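You operate a simulated robot arm through the tools that you are given. There is no shell and no other tool. Be economical: measure what you need, move in short steps, check, and stop when the job is done.

You are at the controls of a simulated robot arm. One attempt, no reset.

## Task
Fill the gold tin about three-quarters with buds from the hopper and lid it.
Fine: shut the hopper lever, set the tin back and press its own lid home; leave the other tin alone.

Only the result counts: the job must be done as asked and must still hold three seconds after the hand-in. Knocking over, shifting, dropping, spilling or breaking anything else fails it. A push-on lid holds only when it is set on centred and level and pressed home; a screw cap is set on level and turned clockwise until tight.

## Robot
A 7-joint arm with a two-finger parallel gripper, fixed in place. Base frame: the origin is at the foot of the arm, x ahead of it, y to its left, z up; the work surface is at about z = 74. Units: cm, rad, N and s.
With the tool pointing down near the work surface it reaches from about 10 to 70 cm from the base axis. Its first joint turns from -2.007 to 2.007 rad. Payload 3.91 kg.
The TCP is the grasp point between the finger pads, 3 cm short of the fingertips. In the tool frame z runs along the fingers and y along their closing line. Largest opening 11 cm; finger width 2, thickness 1; the body of the gripper, 4.8 by 11.2 cm, starts 5.5 cm behind the TCP.
Orientation is that of the tool frame in the base frame, as a unit quaternion [x, y, z, w]. With the fingers straight down and closing along the base's y, the tool's x points along the base's -x, its y along +y and its z along -z.

## Interface
- The arm moves only by the tool servo_tool. Its argument "targets" is a list of rows, each an object of numbers (a shift or turn left out is 0, a gripper value left out holds the last): "claw": the finger opening in cm, from 0 to 11; "x", "y", "z": the shift along the tool's x, y, z in cm; "wx", "wy", "wz": the turn, a rotation vector about the tool's x, y, z in rad. In form: [{"claw": .., "x": .., "y": .., "z": .., "wx": .., "wy": .., "wz": ..}, ...]. A call has 1 to 8 rows; each row is the pose to reach, as a shift and turn from the pose commanded when the call began, along the tool's axes at that moment. Rows are played at 5 a second. More than 5 cm and 0.15 rad between two rows, or a gripper value outside its range, and nothing of the call is played. Where a pose cannot be reached the arm comes as near as it can. A force on the tool above 40 N (or 10 N above the force at the start of the call, whichever is more), or a blocked arm, ends the call early, and 0.2 s more pass. Each finger travels about 10.8 cm/s and halts on what it meets, pressing with about 32 N; the grip force reading is that of the motor and also rises with nothing between the fingers. The clock runs only during rows and for 0.2 s after the last one: add rows that repeat a pose to give the fingers time. The reply holds the time, the measured pose of the TCP, the force on the tool along the base axes, the opening and the grip force, in the units named above and with some noise.
- Cameras (640 x 400 px; columns grow to the right, rows downward): "scene" is fixed at [21.26, -50.26, 150.35]; the picture's right is [0.31, -0.95, 0.00], its down [-0.85, -0.28, -0.45] and it looks along [0.43, 0.14, -0.89] (base axes); focal length 214 px, centre (320, 200). "wrist" rides on the gripper at [-3.6, 0, -5.7] in the tool frame; the picture's right is [0.00, -1.00, 0.00], its down [0.97, 0.00, -0.24] and it looks along [0.24, 0.00, 0.97] (tool axes); focal length 218 px, centre (320, 200). There is no depth. A picture from a camera that has moved, and an enlarged one, comes with that camera's place and axes in the base frame and with its lens. The place of the scene camera against the robot may be out by one fixed shift of up to 1.8 cm in any direction.
- get_image(camera): a new picture of that camera. It takes no simulated time.
- slide_trunk(by): slides the trunk up (or, below 0, down) by that many cm; the arm rides with it, the base frame stays. It gives what a move gives, with no picture.
- enlarge(camera, box): a new picture of the part [left, top, right, bottom] of that camera's present view, enlarged. It takes no simulated time.
- job_done(): hands the job in; it is judged then, once.

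Work in short steps. Places have to be worked out from the pictures, the camera data and where the tool is seen: move nearer, look again, correct. Check each grasp and each placing, and mend what went wrong. You have 120 turns and 76 pictures in all, those below and enlarged ones among them. Open the gripper and draw the arm clear of the work before you hand the job in, unless the task says otherwise; then end with one line.

The tools are called after ">>>" as a command line: name --argument value ..., lists and objects as JSON in quotes. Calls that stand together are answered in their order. servo_tool: Moves the arm, as the interface text tells. Its arguments: {"type":"object","properties":{"targets":{"type":"array"}},"required":["targets"]} The other tools are called the same way: slide_trunk (by) slides the trunk up or down; get_image (camera) takes a picture; enlarge (camera, box) takes an enlarged picture of a part of a camera's view; job_done () hands the job in.

At the start:

```text
time: 0.0
eef_pos: [43.12, -33.11, 129.8]
tool_rot: [0.0, 1.0, 0.0, 0.0]
force: [0.1, 0.0, 0.1]
finger_gap: 10.97
grasp_force: 0.1
trunk travel left (down, up): [-87.5, 11.5]
```

scene: 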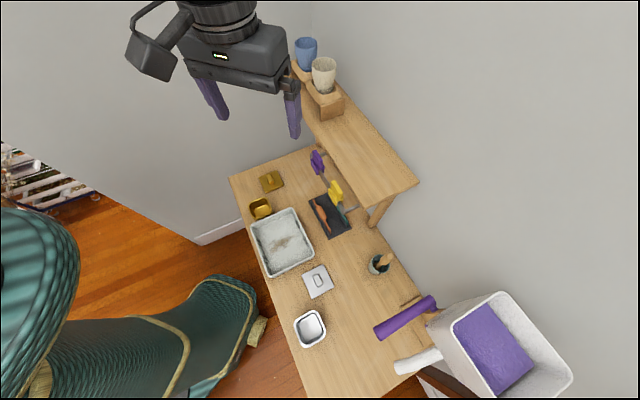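
wrist: 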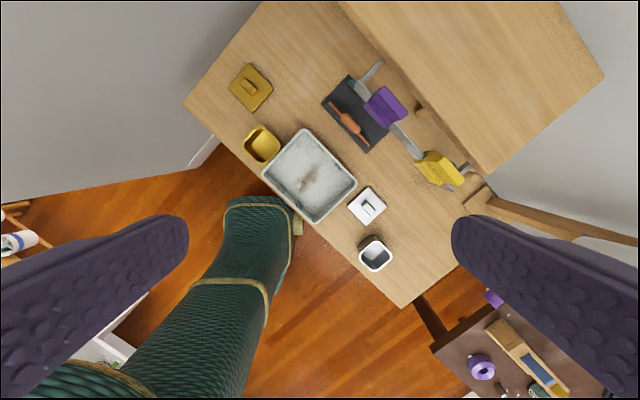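

The pictures show the gold tin and lid at the far left of the table, a silver tin, and a hopper with purple contents at the right. I'll enlarge these areas.

>>> enlarge --camera "scene" --box '[360, 240, 600, 400]'

>>> enlarge --camera "scene" --box '[220, 130, 420, 280]'

>>> enlarge --camera "wrist" --box '[180, 40, 500, 310]'

```text
2.50 times, centred on (480, 320) of scene
camera zoom: at [21.26, -50.26, 150.35], right [0.31, -0.95, 0.0], down [-0.85, -0.28, -0.45], along [0.43, 0.14, -0.89], focal length 536 px, centre (-80, -100)
```

zoom: 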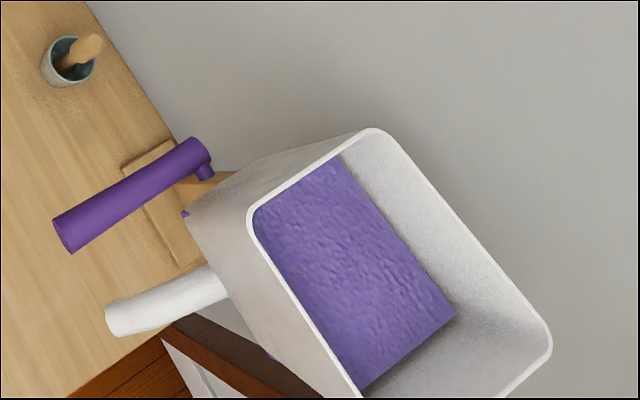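

```text
2.67 times, centred on (320, 205) of scene
camera zoom: at [21.26, -50.26, 150.35], right [0.31, -0.95, 0.0], down [-0.85, -0.28, -0.45], along [0.43, 0.14, -0.89], focal length 572 px, centre (320, 187)
```

zoom: 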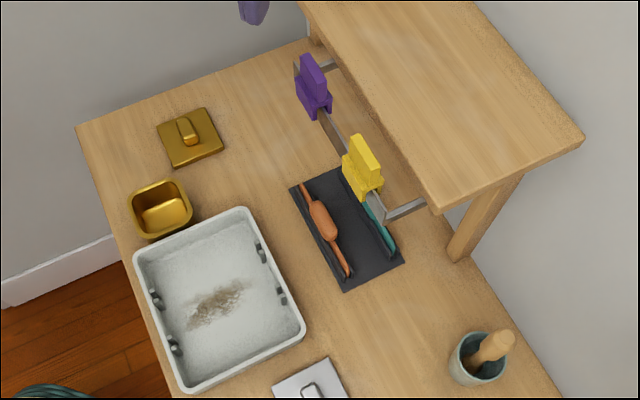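

```text
1.48 times, centred on (340, 175) of wrist
camera zoom: at [46.63, -33.23, 135.53], right [0.0, -1.0, 0.0], down [-0.97, 0.0, 0.24], along [-0.24, 0.0, -0.97], focal length 323 px, centre (290, 237)
```

zoom: 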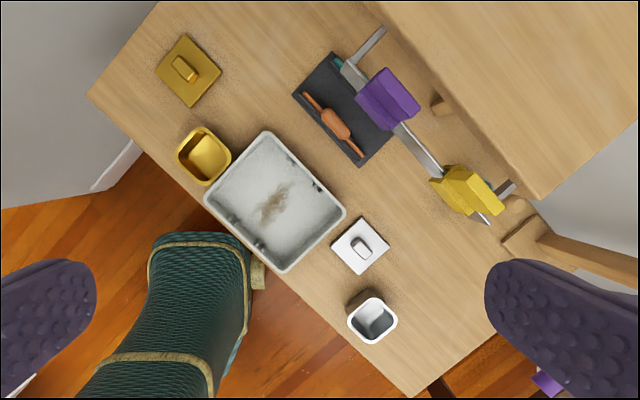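

The tin is near (47,-18) and its lid near (61,-16). The hopper seems to be around y≈-75, so I'll move the arm part way towards it, staying high, to look with the wrist camera.

>>> servo_tool --targets '[{"x": 2.5, "y": -3.5}, {"x": 5, "y": -7}, {"x": 7.5, "y": -10.5}, {"x": 10, "y": -14}, {"x": 13, "y": -16}]'

>>> get_image --camera "wrist"

>>> get_image --camera "scene"

```text
time: 1.2
eef_pos: [29.87, -49.21, 129.83]
tool_rot: [0.0, 1.0, -0.001, 0.001]
force: [-0.1, 0.3, 0.2]
finger_gap: 11.01
grasp_force: 0.1
trunk travel left (down, up): [-87.5, 11.5]
```

```text
70 pictures are left
camera wrist: at [33.34, -49.22, 135.53], right [0.0, -1.0, 0.0], down [-0.97, 0.0, 0.24], along [-0.24, 0.0, -0.97], focal length 218 px, centre (320, 200)
```

wrist: 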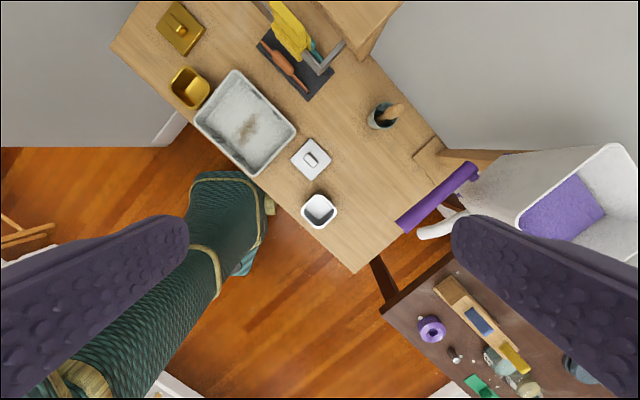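

```text
69 pictures are left
```

scene: 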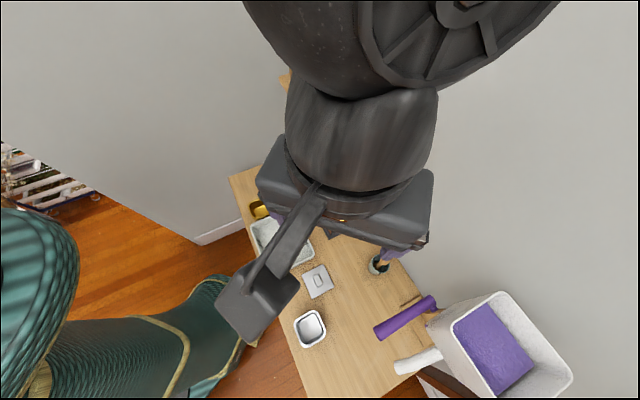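

By triangulation the lever tip is near (21,-63,102), its root near (29,-70,105), and the spout mouth near (16,-69,95), right by the table end. I'll tilt the tool to look at the hopper from the side.

>>> servo_tool --targets '[{"wx": 0.15}, {"wx": 0.3}, {"wx": 0.45}, {"wx": 0.6}, {"wx": 0.75}, {"wx": 0.9}, {"wx": 1.05}, {"wx": 1.2}]'

>>> slide_trunk --by -20

>>> get_image --camera "wrist"

```text
time: 3.0
eef_pos: [30.21, -49.25, 129.84]
tool_rot: [0.0, 0.825, -0.565, 0.001]
force: [-0.4, 0.0, 0.3]
finger_gap: 10.98
grasp_force: 0.1
trunk travel left (down, up): [-87.5, 11.5]
```

```text
time: 5.2
eef_pos: [29.94, -49.19, 109.97]
tool_rot: [-0.001, 0.826, -0.564, 0.0]
force: [-0.4, -0.4, 0.3]
finger_gap: 10.98
grasp_force: 0.1
trunk travel left (down, up): [-67.5, 31.5]
```

```text
68 pictures are left
camera wrist: at [33.59, -43.94, 111.94], right [0.0, -0.36, 0.93], down [-0.97, 0.22, 0.09], along [-0.24, -0.9, -0.35], focal length 218 px, centre (320, 200)
```

wrist: 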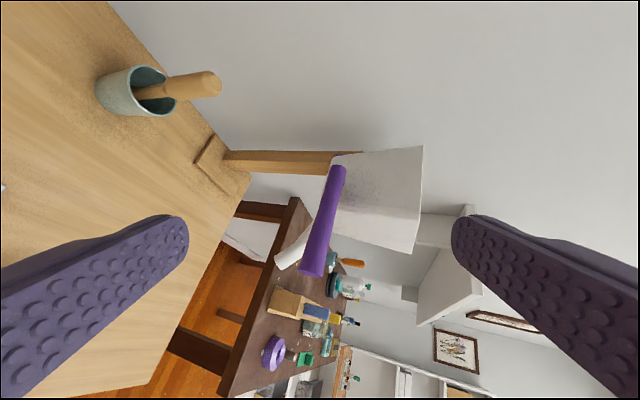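

>>> enlarge --camera "wrist" --box '[180, 120, 460, 295]'

```text
2.29 times, centred on (320, 208) of wrist
camera zoom: at [33.59, -43.94, 111.94], right [0.0, -0.36, 0.93], down [-0.97, 0.22, 0.09], along [-0.24, -0.9, -0.35], focal length 499 px, centre (320, 183)
```

zoom: 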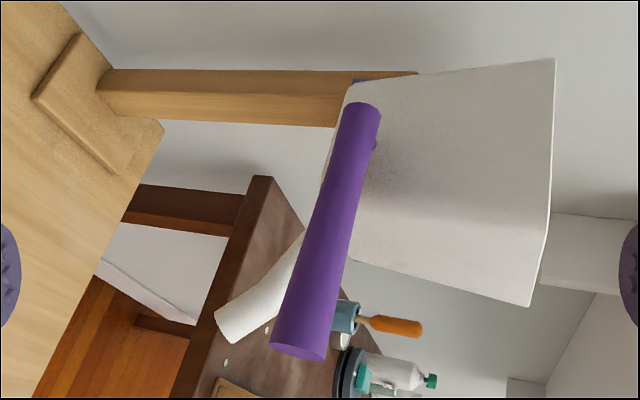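

The spout is a sloping tube below the lever. I'll move left/lower and yaw so the camera looks at the mouth and lever pivot from the other side.

>>> servo_tool --targets '[{"x": 3.5, "y": 2}, {"x": 7, "y": 4}, {"x": 10.5, "y": 6}, {"x": 14, "y": 8}, {"x": 17.5, "y": 10, "wy": -0.13, "wz": -0.05}, {"x": 20, "y": 13, "wy": -0.26, "wz": -0.1}, {"x": 20, "y": 13, "wy": -0.39, "wz": -0.15}, {"x": 20, "y": 13, "wy": -0.5, "wz": -0.2}]'

>>> get_image --camera "wrist"

```text
time: 7.0
eef_pos: [9.9, -44.2, 97.86]
tool_rot: [-0.221, 0.796, -0.543, 0.149]
force: [0.2, 0.0, -0.2]
finger_gap: 10.99
grasp_force: 0.2
out of reach, approached as far as the arm can: row 5, 6, 7
trunk travel left (down, up): [-67.5, 31.5]
```

```text
66 pictures are left
camera wrist: at [10.31, -37.97, 99.84], right [0.19, -0.31, 0.93], down [-0.95, -0.31, 0.09], along [0.26, -0.9, -0.35], focal length 218 px, centre (320, 200)
```

wrist: 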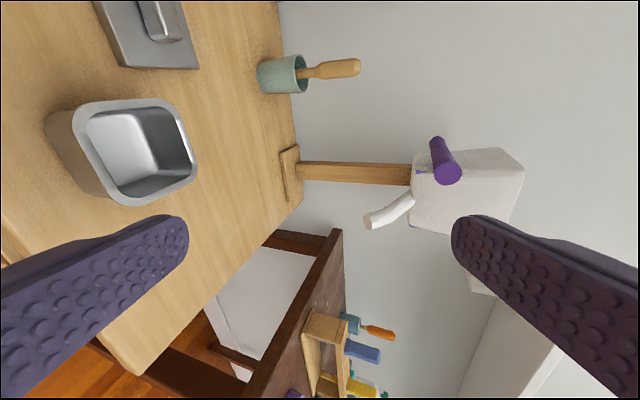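

>>> enlarge --camera "wrist" --box '[336, 120, 544, 250]'

```text
3.08 times, centred on (440, 185) of wrist
camera zoom: at [10.31, -37.97, 99.84], right [0.19, -0.31, 0.93], down [-0.95, -0.31, 0.09], along [0.26, -0.9, -0.35], focal length 672 px, centre (-49, 246)
```

zoom: 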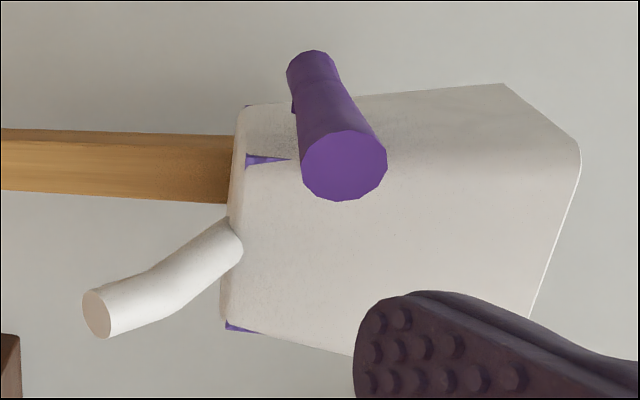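

The mouth is at about (16.5,-69,95.5), and the table end edge runs from (-6,-60) to (26,-90). So the spout is over the table, and the tin can stand below it while I work the lever, which pivots in a vertical plane. Next I'll straighten the tool and go look at the gold tin.

>>> servo_tool --targets '[{"wy": 0.13, "wz": 0.05}, {"wy": 0.26, "wz": 0.1}, {"wy": 0.39, "wz": 0.15}, {"wy": 0.5, "wz": 0.2}]'

>>> servo_tool --targets '[{"wx": -0.15}, {"wx": -0.3}, {"wx": -0.45}, {"wx": -0.6}, {"wx": -0.75}, {"wx": -0.9}, {"wx": -1.05}, {"wx": -1.2}]'

```text
time: 8.0
eef_pos: [10.51, -46.71, 97.46]
tool_rot: [0.001, 0.825, -0.565, 0.0]
force: [0.2, 0.0, 0.0]
finger_gap: 10.97
grasp_force: 0.1
out of reach, approached as far as the arm can: row 1, 2, 3, 4
trunk travel left (down, up): [-67.5, 31.5]
```

```text
time: 9.8
eef_pos: [10.47, -46.78, 97.48]
tool_rot: [0.0, 1.0, 0.002, -0.001]
force: [-0.4, -1.4, -0.8]
finger_gap: 11.0
grasp_force: 0.1
trunk travel left (down, up): [-67.5, 31.5]
```

>>> servo_tool --targets '[{"x": -3.4, "y": 3.2}, {"x": -6.8, "y": 6.4}, {"x": -10.2, "y": 9.6}, {"x": -13.6, "y": 12.8}, {"x": -17, "y": 16}, {"x": -20.4, "y": 19.2}, {"x": -23.8, "y": 22.4}, {"x": -27.2, "y": 25.6}]'

>>> servo_tool --targets '[{"x": -4.5, "y": 1.5}, {"x": -9, "y": 3}]'

>>> get_image --camera "wrist"

```text
time: 11.6
eef_pos: [37.71, -21.13, 97.53]
tool_rot: [0.0, 1.0, 0.0, 0.0]
force: [-0.3, 0.0, 0.8]
finger_gap: 11.02
grasp_force: 0.1
trunk travel left (down, up): [-67.5, 31.5]
```

```text
time: 12.2
eef_pos: [46.63, -18.1, 97.31]
tool_rot: [0.002, 1.0, 0.0, 0.0]
force: [-0.5, 0.0, 0.0]
finger_gap: 11.0
grasp_force: 0.1
trunk travel left (down, up): [-67.5, 31.5]
```

```text
64 pictures are left
camera wrist: at [50.16, -18.18, 103.07], right [0.0, -1.0, 0.0], down [-0.97, 0.0, 0.24], along [-0.24, 0.0, -0.97], focal length 218 px, centre (320, 200)
```

wrist: 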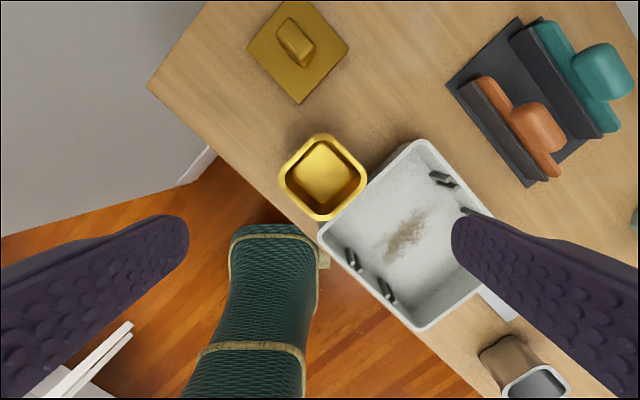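

The gold tin stands skewed about 45° in the base frame, with its centre near (46.7,-18.4). Its +x/-y and -x/+y sides are clear of the tray, so I'll rotate the tool to close across those and descend part way.

>>> servo_tool --targets '[{"wz": -0.14}, {"wz": -0.28}, {"wz": -0.42}, {"wz": -0.56}, {"wz": -0.7}, {"wz": -0.775, "z": 3}, {"wz": -0.775, "z": 7}, {"wz": -0.775, "z": 9}]'

>>> get_image --camera "wrist"

```text
time: 14.0
eef_pos: [46.56, -18.33, 88.61]
tool_rot: [-0.378, 0.926, 0.0, 0.0]
force: [-0.3, 0.1, 0.2]
finger_gap: 11.02
grasp_force: 0.1
trunk travel left (down, up): [-67.5, 31.5]
```

```text
63 pictures are left
camera wrist: at [49.11, -15.73, 94.19], right [0.7, -0.71, 0.0], down [-0.69, -0.68, 0.24], along [-0.17, -0.17, -0.97], focal length 218 px, centre (320, 200)
```

wrist: 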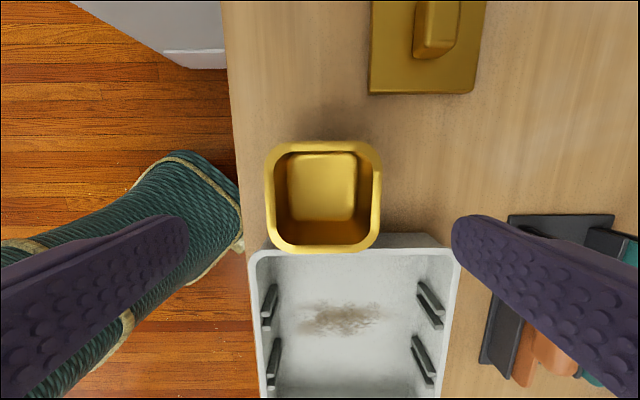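

The fingers line up with the tin's sides. From how its size scales between views, the tin is about 6 cm wide with its rim near z≈82. I'll descend to TCP z≈79.5 and close.

>>> servo_tool --targets '[{"z": 3, "y": -0.1}, {"z": 6, "y": -0.1}, {"z": 9.1, "y": -0.1}, {"z": 9.1, "y": -0.1}]'

>>> get_image --camera "wrist"

```text
time: 15.0
eef_pos: [46.67, -18.11, 79.38]
tool_rot: [-0.378, 0.926, 0.0, 0.0]
force: [0.5, -0.5, -0.3]
finger_gap: 11.01
grasp_force: 0.1
trunk travel left (down, up): [-67.5, 31.5]
```

```text
62 pictures are left
camera wrist: at [49.21, -15.73, 85.03], right [0.7, -0.71, 0.0], down [-0.69, -0.68, 0.24], along [-0.17, -0.17, -0.97], focal length 218 px, centre (320, 200)
```

wrist: 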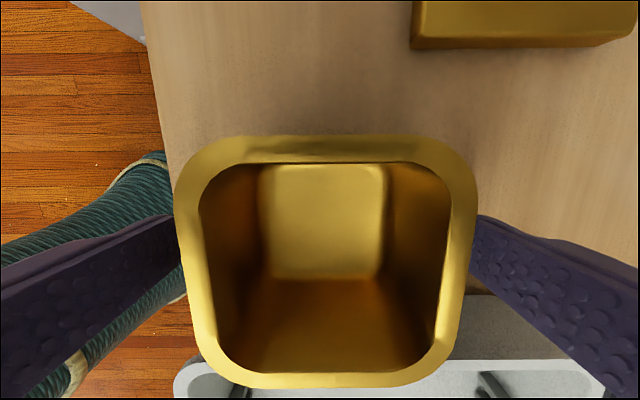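

The rim is actually close to TCP level (z≈79.5), the tin is about 7.8 cm wide, and it is centred. I'll lower another 1.3 cm and close.

>>> servo_tool --targets '[{"z": 1.3, "claw": 11}, {"z": 1.3, "claw": 8.5}, {"z": 1.3, "claw": 6}, {"z": 1.3, "claw": 6}, {"z": 1.3, "claw": 6}]'

```text
time: 16.2
eef_pos: [46.72, -18.25, 78.03]
tool_rot: [-0.377, 0.926, 0.0, 0.001]
force: [0.3, 0.0, 1.1]
finger_gap: 7.12
grasp_force: 32.3
trunk travel left (down, up): [-67.5, 31.5]
```

It's gripped at a 7.1 cm gap. I'll lift and check.

>>> servo_tool --targets '[{"z": -1}, {"z": -4}, {"z": -8}, {"z": -12}, {"z": -12}]'

>>> get_image --camera "wrist"

```text
time: 17.4
eef_pos: [46.7, -18.14, 90.04]
tool_rot: [-0.378, 0.926, -0.001, 0.001]
force: [0.6, 0.2, -0.2]
finger_gap: 7.12
grasp_force: 32.2
trunk travel left (down, up): [-67.5, 31.5]
```

```text
61 pictures are left
camera wrist: at [49.22, -15.76, 95.51], right [0.7, -0.71, 0.0], down [-0.69, -0.68, 0.24], along [-0.17, -0.17, -0.97], focal length 218 px, centre (320, 200)
```

wrist: 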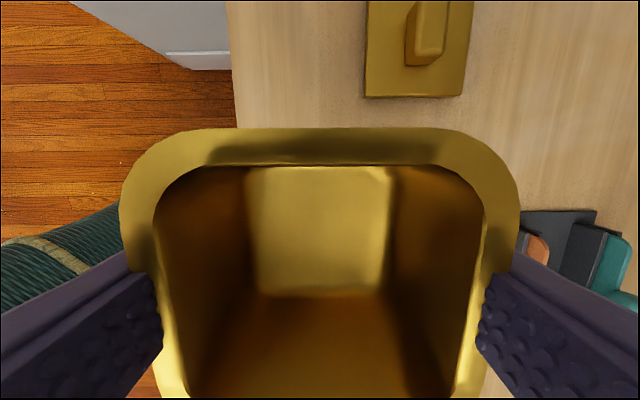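

It's held. Its bottom is 4 cm below the TCP. The hand can't sit vertically under the spout, so I'll set the tin down at a free spot near (6,-58), regrip it with a tilted tool, and slide it in under the mouth from the front side. Next I'll carry it there.

>>> servo_tool --targets '[{"x": 3}, {"x": 7.5}, {"x": 12.4}, {"x": 17.3}, {"x": 22.2}, {"x": 27.1}, {"x": 32}, {"x": 36.9}]'

>>> servo_tool --targets '[{"x": 3.4, "wz": 0.14}, {"x": 6.8, "wz": 0.28}, {"x": 10.2, "wz": 0.42}, {"x": 13.6, "wz": 0.56}, {"x": 17, "wz": 0.7}, {"x": 20, "wz": 0.84}, {"x": 20, "wz": 0.98}, {"x": 20, "wz": 1.12}]'

```text
time: 19.2
eef_pos: [20.13, -44.24, 90.01]
tool_rot: [-0.378, 0.926, 0.0, 0.001]
force: [-0.2, -0.1, -0.6]
finger_gap: 7.12
grasp_force: 32.0
trunk travel left (down, up): [-67.5, 31.5]
```

```text
time: 21.0
eef_pos: [6.05, -58.13, 90.08]
tool_rot: [0.173, 0.985, 0.0, 0.0]
force: [0.6, 0.6, -0.6]
finger_gap: 7.11
grasp_force: 31.6
trunk travel left (down, up): [-67.5, 31.5]
```

>>> servo_tool --targets '[{"wz": 0.14}, {"wz": 0.28}, {"wz": 0.42}, {"wz": 0.463}, {"wz": 0.463, "z": 4}]'

>>> get_image --camera "scene"

>>> get_image --camera "wrist"

```text
time: 22.2
eef_pos: [5.94, -57.96, 85.79]
tool_rot: [0.394, 0.919, 0.0, -0.002]
force: [0.1, 0.4, -0.4]
finger_gap: 7.11
grasp_force: 32.4
trunk travel left (down, up): [-67.5, 31.5]
```

```text
60 pictures are left
```

scene: 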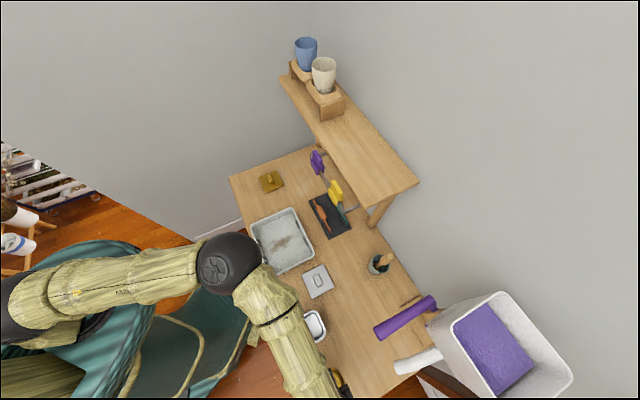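

```text
59 pictures are left
camera wrist: at [8.41, -60.66, 91.42], right [-0.72, -0.69, 0.0], down [-0.67, 0.7, 0.24], along [-0.17, 0.17, -0.97], focal length 218 px, centre (320, 200)
```

wrist: 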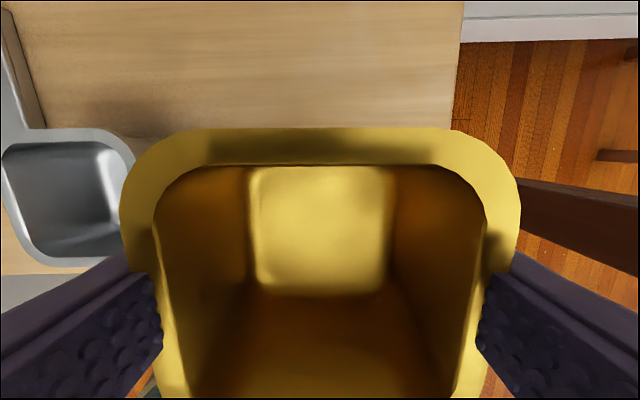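

The spot is clear of the silver tin and the edge. I'll lower to the table.

>>> servo_tool --targets '[{"z": 3}, {"z": 5.5}, {"z": 7}, {"z": 7.7}, {"z": 7.7}]'

```text
time: 23.4
eef_pos: [6.05, -58.03, 78.33]
tool_rot: [0.393, 0.919, 0.0, 0.0]
force: [0.5, -0.1, 0.1]
finger_gap: 7.14
grasp_force: 31.6
trunk travel left (down, up): [-67.5, 31.5]
```

>>> servo_tool --targets '[{"z": 0.2}, {"z": 0.3}, {"z": 0.3}]'

```text
time: 24.2
eef_pos: [5.89, -58.04, 78.09]
tool_rot: [0.393, 0.919, 0.0, 0.0]
force: [-0.1, -0.4, -0.6]
finger_gap: 7.17
grasp_force: 31.8
trunk travel left (down, up): [-67.5, 31.5]
```

Released gently next, then tilt the tool 0.7 rad about the closing axis (heading to the mouth) and regrip.

>>> servo_tool --targets '[{"claw": 8}, {"claw": 9.5}, {"claw": 9.5}, {"claw": 9.5, "wy": -0.14}, {"claw": 9.5, "wy": -0.28}, {"claw": 9.5, "wy": -0.42}, {"claw": 9.5, "wy": -0.56}, {"claw": 9.5, "wy": -0.7}]'

>>> get_image --camera "wrist"

>>> get_image --camera "scene"

```text
time: 26.0
eef_pos: [5.87, -58.13, 78.01]
tool_rot: [0.369, 0.863, -0.135, 0.316]
force: [-0.2, 0.1, 0.5]
finger_gap: 9.51
grasp_force: 0.0
trunk travel left (down, up): [-67.5, 31.5]
```

```text
58 pictures are left
camera wrist: at [5.28, -57.44, 84.68], right [-0.72, -0.69, 0.0], down [-0.62, 0.65, -0.44], along [0.31, -0.32, -0.9], focal length 218 px, centre (320, 200)
```

wrist: 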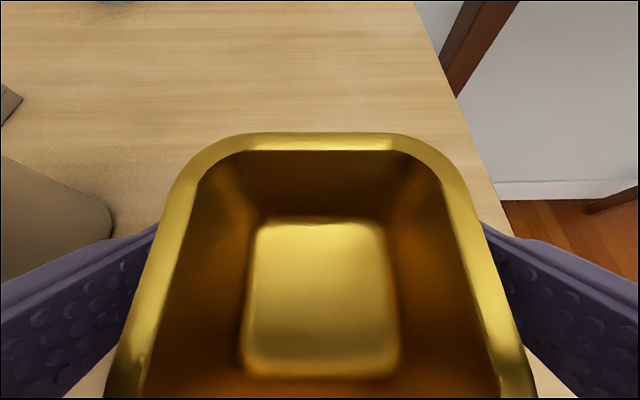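

```text
57 pictures are left
```

scene: 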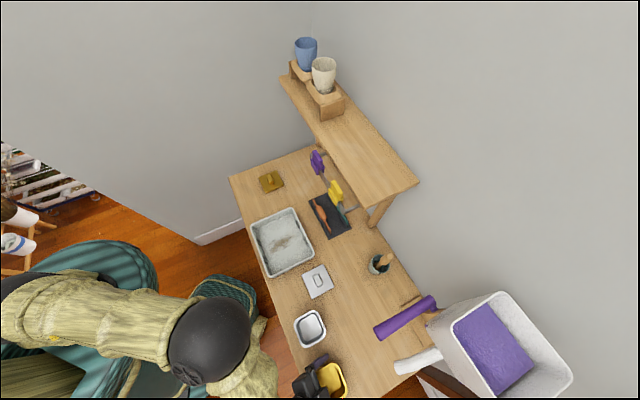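

The tilted grip pose looks good, with the camera up top. I'll close, lift slightly, and check.

>>> servo_tool --targets '[{"claw": 8}, {"claw": 6}, {"claw": 6}, {"claw": 6}, {"z": -0.5, "x": -0.42}, {"z": -0.77, "x": -0.64}]'

>>> get_image --camera "wrist"

```text
time: 27.4
eef_pos: [6.01, -58.03, 78.98]
tool_rot: [0.369, 0.864, -0.135, 0.316]
force: [-0.3, -0.3, -0.7]
finger_gap: 7.14
grasp_force: 32.4
trunk travel left (down, up): [-67.5, 31.5]
```

```text
56 pictures are left
camera wrist: at [5.31, -57.43, 85.69], right [-0.72, -0.69, 0.0], down [-0.62, 0.65, -0.44], along [0.31, -0.32, -0.9], focal length 218 px, centre (320, 200)
```

wrist: 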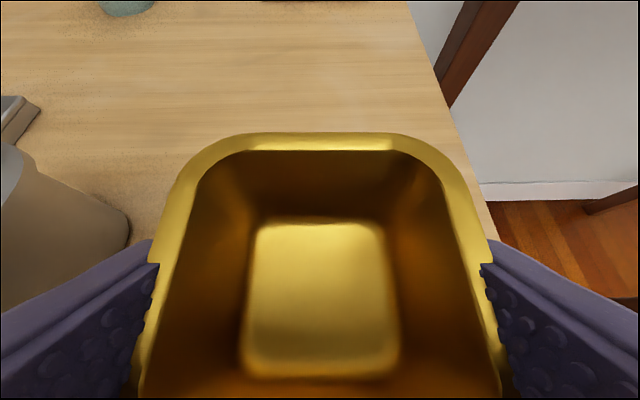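

Held level. I'll carry it 13.5 cm along the heading to (15.4,-67.8), just under and a little in front of the mouth.

>>> servo_tool --targets '[{"z": 1.93, "x": -2.3}, {"z": 3.86, "x": -4.6}, {"z": 5.8, "x": -6.9}, {"z": 7.73, "x": -9.18}, {"z": 8.69, "x": -10.33}, {"z": 8.69, "x": -10.33}]'

>>> get_image --camera "scene"

>>> get_image --camera "wrist"

```text
time: 28.8
eef_pos: [15.34, -67.9, 79.06]
tool_rot: [0.37, 0.864, -0.135, 0.315]
force: [-0.4, 0.0, 0.6]
finger_gap: 7.12
grasp_force: 31.2
trunk travel left (down, up): [-67.5, 31.5]
```

```text
55 pictures are left
```

scene: 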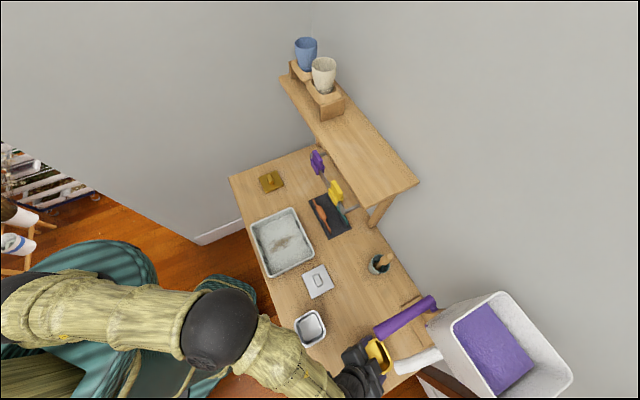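

```text
54 pictures are left
camera wrist: at [14.65, -67.28, 85.62], right [-0.72, -0.69, 0.0], down [-0.62, 0.65, -0.44], along [0.31, -0.32, -0.9], focal length 218 px, centre (320, 200)
```

wrist: 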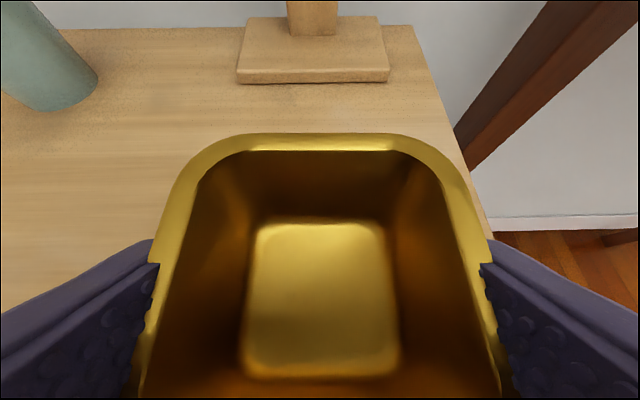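

The tin is centred laterally on the hopper post's axis. I'll set it down.

>>> servo_tool --targets '[{"z": 0.4, "x": 0.33}, {"z": 0.73, "x": 0.61}, {"z": 0.76, "x": 0.64}, {"z": 0.76, "x": 0.64, "claw": 7.6}, {"z": 0.76, "x": 0.64, "claw": 9.5}, {"z": 0.76, "x": 0.64, "claw": 9.5}]'

>>> get_image --camera "wrist"

```text
time: 30.2
eef_pos: [15.33, -67.73, 77.96]
tool_rot: [0.369, 0.864, -0.134, 0.315]
force: [0.5, -0.5, -0.5]
finger_gap: 9.5
grasp_force: 0.1
trunk travel left (down, up): [-67.5, 31.5]
```

```text
53 pictures are left
camera wrist: at [14.65, -67.28, 84.65], right [-0.72, -0.69, 0.0], down [-0.62, 0.65, -0.44], along [0.31, -0.32, -0.9], focal length 218 px, centre (320, 200)
```

wrist: 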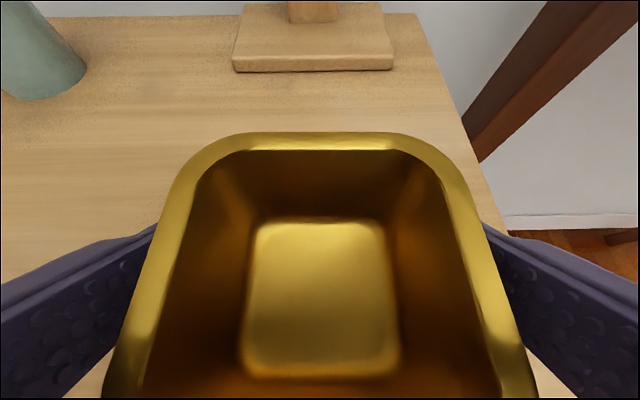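

>>> servo_tool --targets '[{"z": -3}, {"z": -7}, {"z": -11}, {"z": -15}, {"z": -15}]'

>>> get_image --camera "wrist"

>>> enlarge --camera "scene" --box '[320, 270, 480, 400]'

```text
time: 31.4
eef_pos: [8.48, -60.8, 89.58]
tool_rot: [0.369, 0.864, -0.134, 0.315]
force: [0.4, -0.1, 0.4]
finger_gap: 9.5
grasp_force: 0.0
trunk travel left (down, up): [-67.5, 31.5]
```

```text
52 pictures are left
camera wrist: at [7.89, -60.21, 96.16], right [-0.72, -0.69, 0.0], down [-0.62, 0.65, -0.44], along [0.31, -0.32, -0.9], focal length 218 px, centre (320, 200)
```

wrist: 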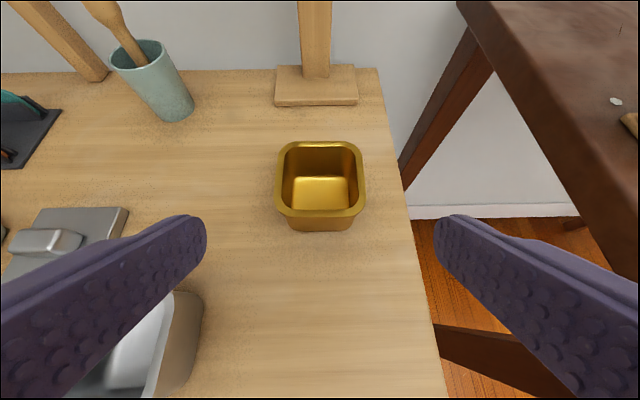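

```text
3.08 times, centred on (400, 335) of scene
camera zoom: at [21.26, -50.26, 150.35], right [0.31, -0.95, 0.0], down [-0.85, -0.28, -0.45], along [0.43, 0.14, -0.89], focal length 660 px, centre (74, -215)
```

zoom: 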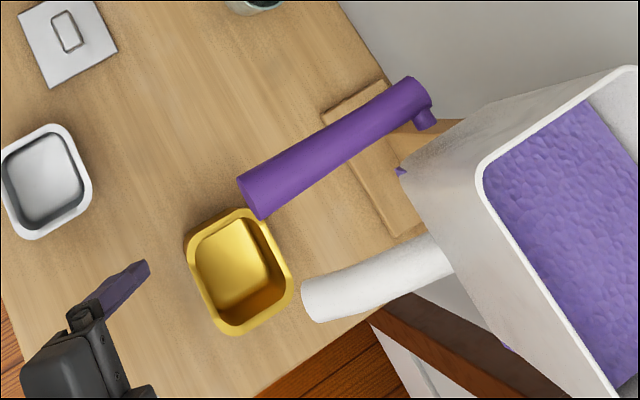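

The tin stands right where I planned it. Now I'll pitch the tool up to look closely at the mouth and lever from the front.

>>> servo_tool --targets '[{"wy": -0.14}, {"wy": -0.28}, {"wy": -0.42}, {"wy": -0.56}, {"wy": -0.7}]'

>>> get_image --camera "wrist"

```text
time: 32.6
eef_pos: [8.6, -60.9, 89.47]
tool_rot: [0.301, 0.702, -0.254, 0.593]
force: [0.2, -0.1, -0.1]
finger_gap: 9.51
grasp_force: 0.1
trunk travel left (down, up): [-67.5, 31.5]
```

```text
50 pictures are left
camera wrist: at [5.06, -57.27, 93.95], right [-0.72, -0.69, 0.0], down [-0.28, 0.29, -0.92], along [0.63, -0.66, -0.4], focal length 218 px, centre (320, 200)
```

wrist: 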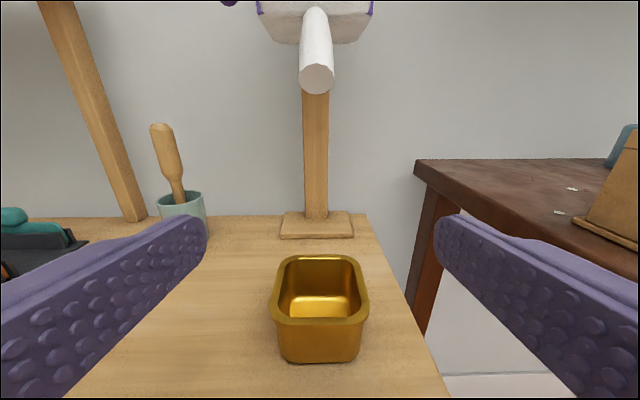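

The mouth sits above and slightly behind the tin centre and points towards the front, so the tin should catch either a straight or a slightly forward stream. Next I'll rise and shift sideways to line up with the lever and look at it.

>>> servo_tool --targets '[{"z": -0.8, "x": -4.4, "claw": 6}, {"z": -1.4, "x": -8, "y": 2}, {"z": -1.8, "x": -10.5, "y": 5}, {"z": -1.8, "x": -10.5, "y": 7.5}]'

>>> get_image --camera "wrist"

```text
time: 33.6
eef_pos: [14.24, -55.58, 100.14]
tool_rot: [0.3, 0.703, -0.253, 0.593]
force: [0.1, 1.3, -0.3]
finger_gap: 5.97
grasp_force: 0.0
trunk travel left (down, up): [-67.5, 31.5]
```

```text
49 pictures are left
camera wrist: at [10.64, -51.96, 104.6], right [-0.72, -0.69, 0.0], down [-0.28, 0.29, -0.92], along [0.63, -0.66, -0.4], focal length 218 px, centre (320, 200)
```

wrist: 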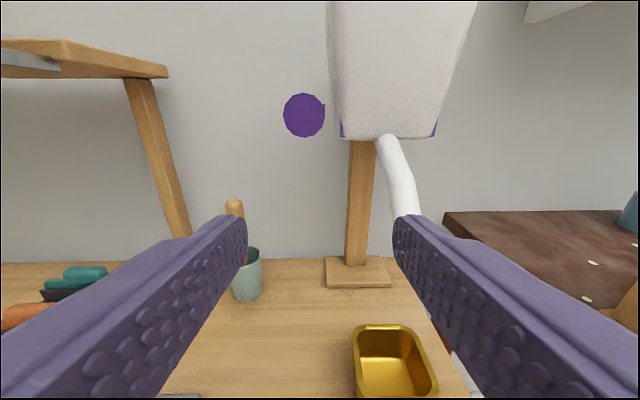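

Seen end-on, the lever is horizontal with its tip at about (21.4,-61.8,104.0) and a diameter of about 2.7 cm. I'll align height and side with the claw at 4.4, then advance to straddle its end.

>>> servo_tool --targets '[{"claw": 4.4, "z": -0.3, "x": -2, "y": 0.5}, {"claw": 4.4, "z": -0.66, "x": -3.84, "y": 0.9}, {"claw": 4.4, "z": 1.34, "x": -4.2, "y": 0.9}, {"claw": 4.4, "z": 3.34, "x": -4.5, "y": 0.9}]'

>>> get_image --camera "wrist"

```text
time: 34.6
eef_pos: [17.49, -58.01, 104.01]
tool_rot: [0.301, 0.703, -0.254, 0.593]
force: [0.2, 0.9, 0.1]
finger_gap: 4.4
grasp_force: 0.1
trunk travel left (down, up): [-67.5, 31.5]
```

```text
48 pictures are left
camera wrist: at [14.0, -54.45, 108.45], right [-0.72, -0.69, 0.0], down [-0.28, 0.29, -0.92], along [0.63, -0.66, -0.4], focal length 218 px, centre (320, 200)
```

wrist: 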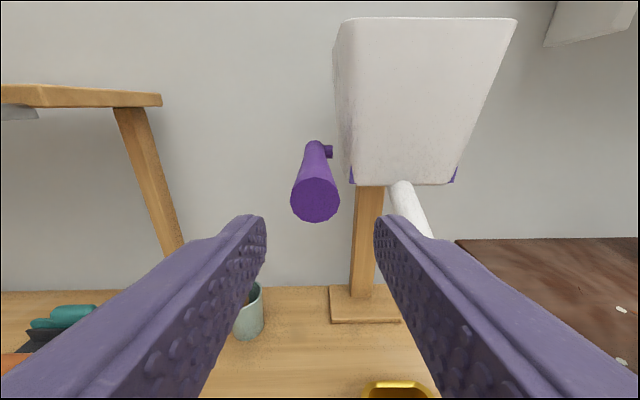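

Well aligned; the stub at the root is the pivot into the hopper side. I'll advance 7 cm and close on the lever.

>>> servo_tool --targets '[{"z": 2.5, "x": -0.43, "claw": 4.4}, {"z": 5, "x": -0.86, "claw": 4.4}, {"z": 6.9, "x": -1.2, "claw": 4.4}, {"z": 6.9, "x": -1.2, "claw": 2.4}, {"z": 6.9, "x": -1.2, "claw": 2}, {"z": 6.9, "x": -1.2, "claw": 2}]'

>>> get_image --camera "wrist"

>>> enlarge --camera "scene" --box '[320, 270, 480, 400]'

```text
time: 36.0
eef_pos: [22.61, -63.05, 103.99]
tool_rot: [0.299, 0.704, -0.252, 0.593]
force: [7.3, 6.3, -2.0]
finger_gap: 2.29
grasp_force: 44.5
trunk travel left (down, up): [-67.5, 31.5]
```

```text
47 pictures are left
camera wrist: at [19.17, -59.43, 108.46], right [-0.72, -0.69, 0.0], down [-0.28, 0.29, -0.92], along [0.63, -0.66, -0.4], focal length 218 px, centre (320, 200)
```

wrist: 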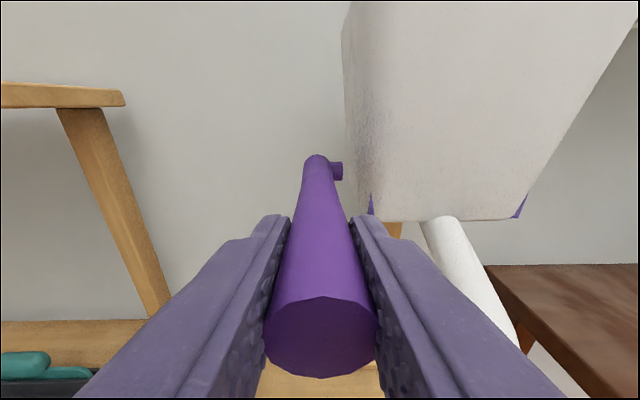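

```text
3.08 times, centred on (400, 335) of scene
camera zoom: at [21.26, -50.26, 150.35], right [0.31, -0.95, 0.0], down [-0.85, -0.28, -0.45], along [0.43, 0.14, -0.89], focal length 660 px, centre (74, -215)
```

zoom: 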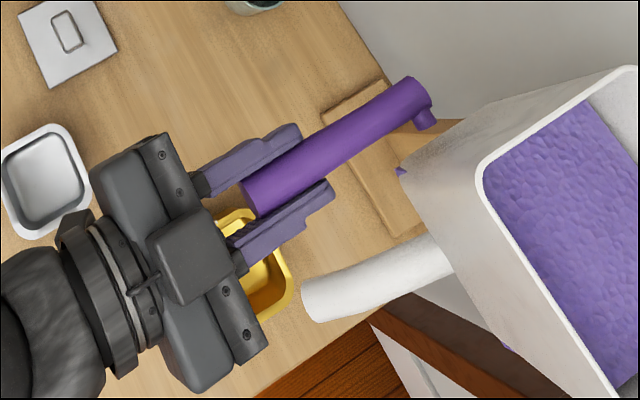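

The lever is gripped with a small sideways bias, and the tin hasn't moved. I'll ease the bias and try a small push down, 0.6 cm, and read the force.

>>> servo_tool --targets '[{"y": 0.2}, {"y": 0.2, "x": 0.3, "z": 0.05}, {"y": 0.2, "x": 0.6, "z": 0.1, "wy": -0.06}]'

>>> get_image --camera "wrist"

```text
time: 36.8
eef_pos: [22.62, -63.04, 103.3]
tool_rot: [0.293, 0.686, -0.262, 0.613]
force: [12.1, -5.6, -2.7]
finger_gap: 2.31
grasp_force: 44.6
trunk travel left (down, up): [-67.5, 31.5]
```

```text
45 pictures are left
camera wrist: at [19.02, -59.24, 107.55], right [-0.72, -0.69, 0.0], down [-0.24, 0.25, -0.94], along [0.65, -0.68, -0.35], focal length 218 px, centre (320, 200)
```

wrist: 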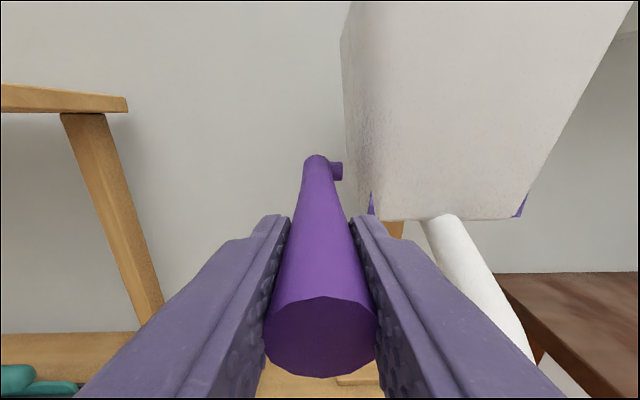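

The lever follows down with little resistance. I'll check the scene for flow.

>>> enlarge --camera "scene" --box '[350, 290, 450, 370]'

```text
5.00 times, centred on (400, 330) of scene
camera zoom: at [21.26, -50.26, 150.35], right [0.31, -0.95, 0.0], down [-0.85, -0.28, -0.45], along [0.43, 0.14, -0.89], focal length 1072 px, centre (-80, -450)
```

zoom: 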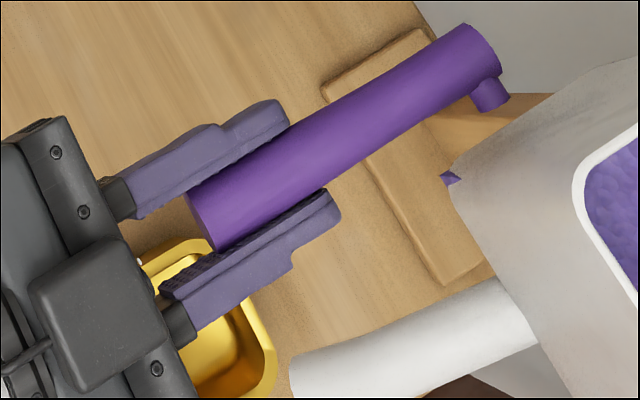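

No flow yet. I'll continue to about 0.2 rad.

>>> servo_tool --targets '[{"x": 0.6, "z": 0.14, "wy": -0.06}, {"x": 1.22, "z": 0.3, "wy": -0.13}]'

>>> enlarge --camera "scene" --box '[350, 290, 450, 370]'

```text
time: 37.4
eef_pos: [22.73, -63.08, 102.12]
tool_rot: [0.276, 0.645, -0.281, 0.655]
force: [14.0, -9.8, -3.6]
finger_gap: 2.29
grasp_force: 45.2
trunk travel left (down, up): [-67.5, 31.5]
```

```text
5.00 times, centred on (400, 330) of scene
camera zoom: at [21.26, -50.26, 150.35], right [0.31, -0.95, 0.0], down [-0.85, -0.28, -0.45], along [0.43, 0.14, -0.89], focal length 1072 px, centre (-80, -450)
```

zoom: 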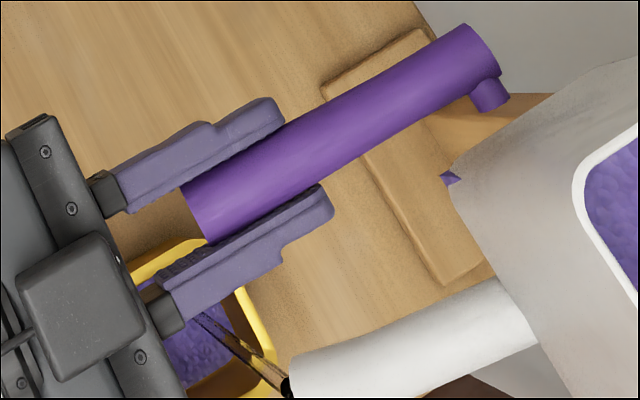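

Buds are flowing into the tin. I'll shut the lever now to gauge the level.

>>> servo_tool --targets '[{"x": -1.0, "z": -0.12, "wy": 0.1}, {"x": -1.9, "z": -0.18, "wy": 0.2}]'

>>> enlarge --camera "scene" --box '[350, 290, 450, 370]'

```text
time: 38.0
eef_pos: [22.71, -63.02, 104.04]
tool_rot: [0.302, 0.706, -0.251, 0.59]
force: [13.0, -12.1, -1.7]
finger_gap: 2.29
grasp_force: 44.7
trunk travel left (down, up): [-67.5, 31.5]
```

```text
5.00 times, centred on (400, 330) of scene
camera zoom: at [21.26, -50.26, 150.35], right [0.31, -0.95, 0.0], down [-0.85, -0.28, -0.45], along [0.43, 0.14, -0.89], focal length 1072 px, centre (-80, -450)
```

zoom: 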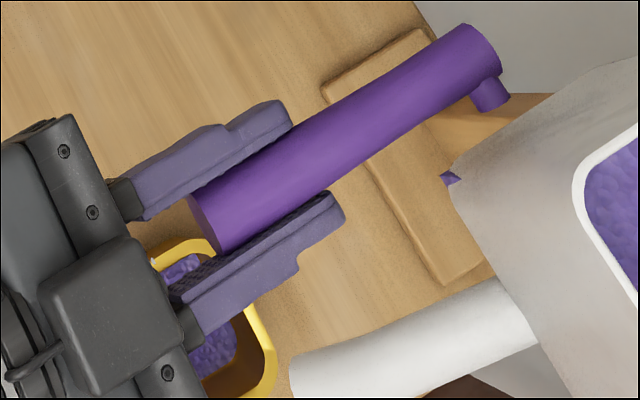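

Flow has stopped. I'll release and back off to see the level.

>>> servo_tool --targets '[{"claw": 3.4}, {"claw": 4.4}, {"z": -2.5, "x": 0.4}, {"z": -5.5, "x": 0.9}, {"z": -8.5, "x": 1.4}, {"z": -12, "x": 2}]'

>>> enlarge --camera "scene" --box '[340, 300, 440, 380]'

>>> get_image --camera "wrist"

```text
time: 39.4
eef_pos: [14.16, -54.07, 104.34]
tool_rot: [0.302, 0.706, -0.252, 0.589]
force: [0.3, 0.1, -0.1]
finger_gap: 4.4
grasp_force: 0.1
trunk travel left (down, up): [-67.5, 31.5]
```

```text
5.00 times, centred on (390, 340) of scene
camera zoom: at [21.26, -50.26, 150.35], right [0.31, -0.95, 0.0], down [-0.85, -0.28, -0.45], along [0.43, 0.14, -0.89], focal length 1072 px, centre (-30, -500)
```

zoom: 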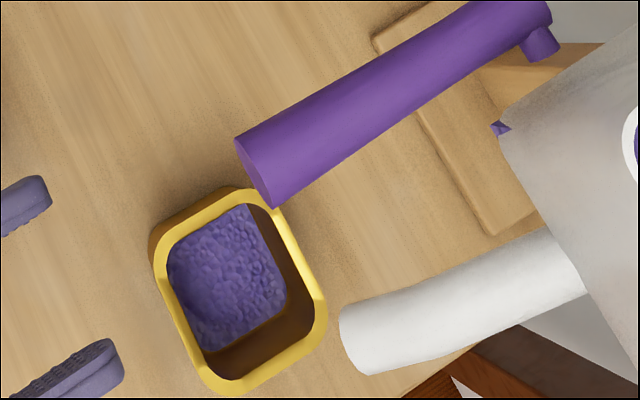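

```text
40 pictures are left
camera wrist: at [10.82, -50.5, 108.92], right [-0.72, -0.69, 0.0], down [-0.28, 0.3, -0.91], along [0.63, -0.66, -0.41], focal length 218 px, centre (320, 200)
```

wrist: 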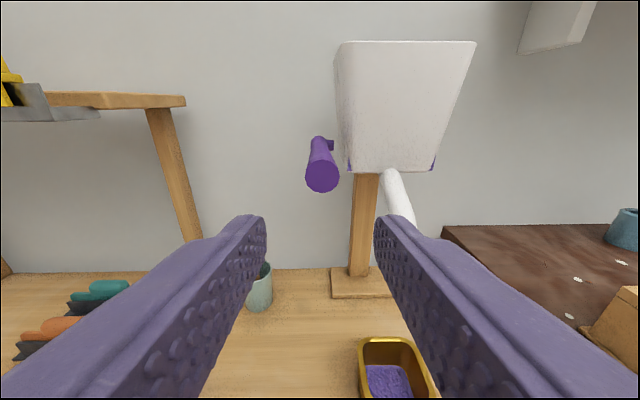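

There are no spills, and the tin looks partly filled. I'll go back to the earlier viewing pose to measure the level.

>>> servo_tool --targets '[{"y": -4}, {"y": -8.7}, {"y": -8.7, "x": 4.2, "z": 0.8, "wy": 0.13}, {"y": -8.7, "x": 8.4, "z": 1.6, "wy": 0.26}, {"y": -8.7, "x": 12, "z": 2.5, "wy": 0.39}, {"y": -8.7, "x": 14.6, "z": 3.4, "wy": 0.52}, {"y": -8.7, "x": 14.6, "z": 3.4, "wy": 0.65}, {"y": -8.7, "x": 14.6, "z": 3.4, "wy": 0.7}]'

>>> enlarge --camera "wrist" --box '[240, 110, 400, 250]'

```text
time: 41.2
eef_pos: [8.33, -60.55, 89.19]
tool_rot: [0.371, 0.866, -0.133, 0.309]
force: [0.9, -0.1, -0.4]
finger_gap: 4.38
grasp_force: 0.0
trunk travel left (down, up): [-67.5, 31.5]
```

```text
2.86 times, centred on (320, 180) of wrist
camera zoom: at [7.75, -60.03, 95.94], right [-0.72, -0.69, 0.0], down [-0.62, 0.65, -0.43], along [0.3, -0.31, -0.9], focal length 624 px, centre (320, 257)
```

zoom: 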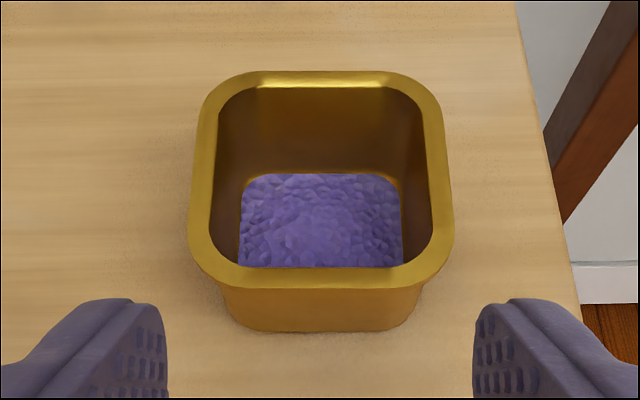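

By geometry the level is only about 15% (surface z≈75.1, floor≈74.4, rim 79.5). I'll return to the lever and open it longer.

>>> servo_tool --targets '[{"z": -3, "x": -2.2, "wy": -0.1}, {"z": -6, "x": -4.4, "wy": -0.22}, {"z": -9, "x": -6.6, "wy": -0.34}, {"z": -11.98, "x": -8.9, "wy": -0.46}, {"z": -11.98, "x": -8.9, "y": 3, "wy": -0.58}, {"z": -11.98, "x": -8.9, "y": 6, "wy": -0.7}, {"z": -11.98, "x": -8.9, "y": 8.7, "wy": -0.7}]'

>>> get_image --camera "wrist"

```text
time: 42.8
eef_pos: [14.05, -54.04, 104.27]
tool_rot: [0.302, 0.705, -0.253, 0.589]
force: [0.1, -0.6, 0.2]
finger_gap: 4.38
grasp_force: 0.1
trunk travel left (down, up): [-67.5, 31.5]
```

```text
38 pictures are left
camera wrist: at [10.57, -50.51, 108.79], right [-0.72, -0.69, 0.0], down [-0.28, 0.3, -0.91], along [0.63, -0.66, -0.41], focal length 218 px, centre (320, 200)
```

wrist: 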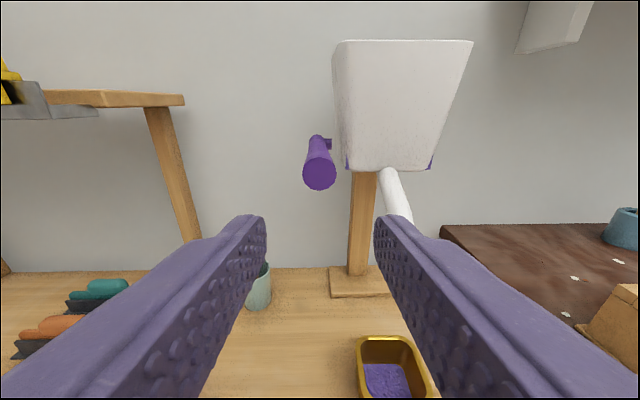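

>>> servo_tool --targets '[{"z": 4, "x": -0.66, "claw": 4.4}, {"z": 8, "x": -1.33, "claw": 4.4}, {"z": 12, "x": -2, "claw": 4.4}, {"z": 12, "x": -2, "claw": 2.4}, {"z": 12, "x": -2, "claw": 2}, {"z": 12, "x": -2, "claw": 2}]'

```text
time: 44.2
eef_pos: [22.61, -62.86, 103.93]
tool_rot: [0.301, 0.707, -0.251, 0.589]
force: [3.5, 0.5, -2.3]
finger_gap: 2.29
grasp_force: 44.7
trunk travel left (down, up): [-67.5, 31.5]
```

Gripped. I'll open to 0.2 rad, hold about 0.8 s, and close in one call.

>>> servo_tool --targets '[{"x": 0.95, "z": 0.21, "wy": -0.1}, {"x": 1.87, "z": 0.52, "wy": -0.2}, {"x": 1.87, "z": 0.52, "wy": -0.2}, {"x": 1.87, "z": 0.52, "wy": -0.2}, {"x": 1.87, "z": 0.52, "wy": -0.2}, {"x": 1.87, "z": 0.52, "wy": -0.2}, {"x": 0.95, "z": 0.21, "wy": -0.1}, {"x": -0.05, "z": 0, "wy": 0}]'

>>> enlarge --camera "scene" --box '[340, 300, 440, 380]'

```text
time: 46.0
eef_pos: [22.59, -62.79, 104.14]
tool_rot: [0.302, 0.707, -0.251, 0.589]
force: [7.8, -4.4, -6.9]
finger_gap: 2.28
grasp_force: 45.0
trunk travel left (down, up): [-67.5, 31.5]
```

```text
5.00 times, centred on (390, 340) of scene
camera zoom: at [21.26, -50.26, 150.35], right [0.31, -0.95, 0.0], down [-0.85, -0.28, -0.45], along [0.43, 0.14, -0.89], focal length 1072 px, centre (-30, -500)
```

zoom: 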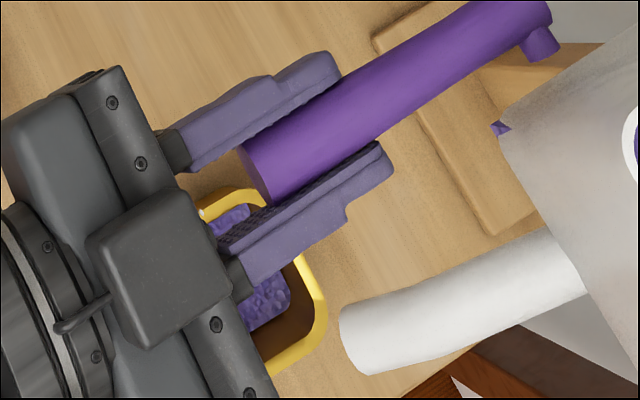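

The level has risen to perhaps 27%. I'll add a longer pour of about 1.4 s at the same opening.

>>> servo_tool --targets '[{"x": 0.95, "z": 0.21, "wy": -0.1}, {"x": 1.87, "z": 0.52, "wy": -0.2}, {"x": 1.87, "z": 0.52, "wy": -0.2}, {"x": 1.87, "z": 0.52, "wy": -0.2}, {"x": 1.87, "z": 0.52, "wy": -0.2}, {"x": 1.87, "z": 0.52, "wy": -0.2}, {"x": 1.87, "z": 0.52, "wy": -0.2}, {"x": 1.87, "z": 0.52, "wy": -0.2}]'

>>> servo_tool --targets '[{"x": -1.0, "z": -0.12, "wy": 0.1}, {"x": -1.98, "z": -0.18, "wy": 0.2}]'

>>> enlarge --camera "scene" --box '[340, 300, 440, 380]'

```text
time: 47.8
eef_pos: [22.59, -63.05, 102.07]
tool_rot: [0.275, 0.645, -0.28, 0.656]
force: [4.7, 2.6, -12.1]
finger_gap: 2.28
grasp_force: 45.1
trunk travel left (down, up): [-67.5, 31.5]
```

```text
time: 48.4
eef_pos: [22.56, -62.88, 104.14]
tool_rot: [0.303, 0.707, -0.251, 0.588]
force: [8.3, -0.4, -13.9]
finger_gap: 2.3
grasp_force: 45.0
trunk travel left (down, up): [-67.5, 31.5]
```

```text
5.00 times, centred on (390, 340) of scene
camera zoom: at [21.26, -50.26, 150.35], right [0.31, -0.95, 0.0], down [-0.85, -0.28, -0.45], along [0.43, 0.14, -0.89], focal length 1072 px, centre (-30, -500)
```

zoom: 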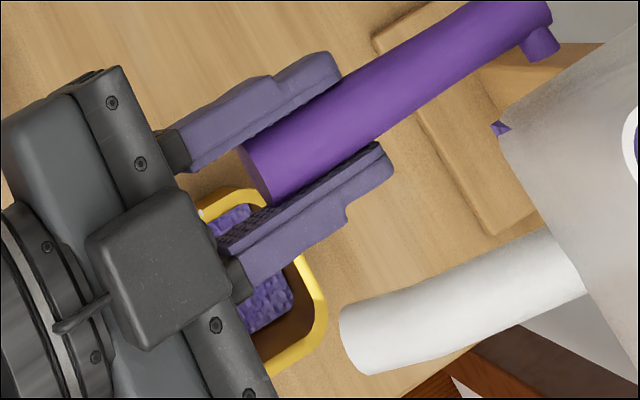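

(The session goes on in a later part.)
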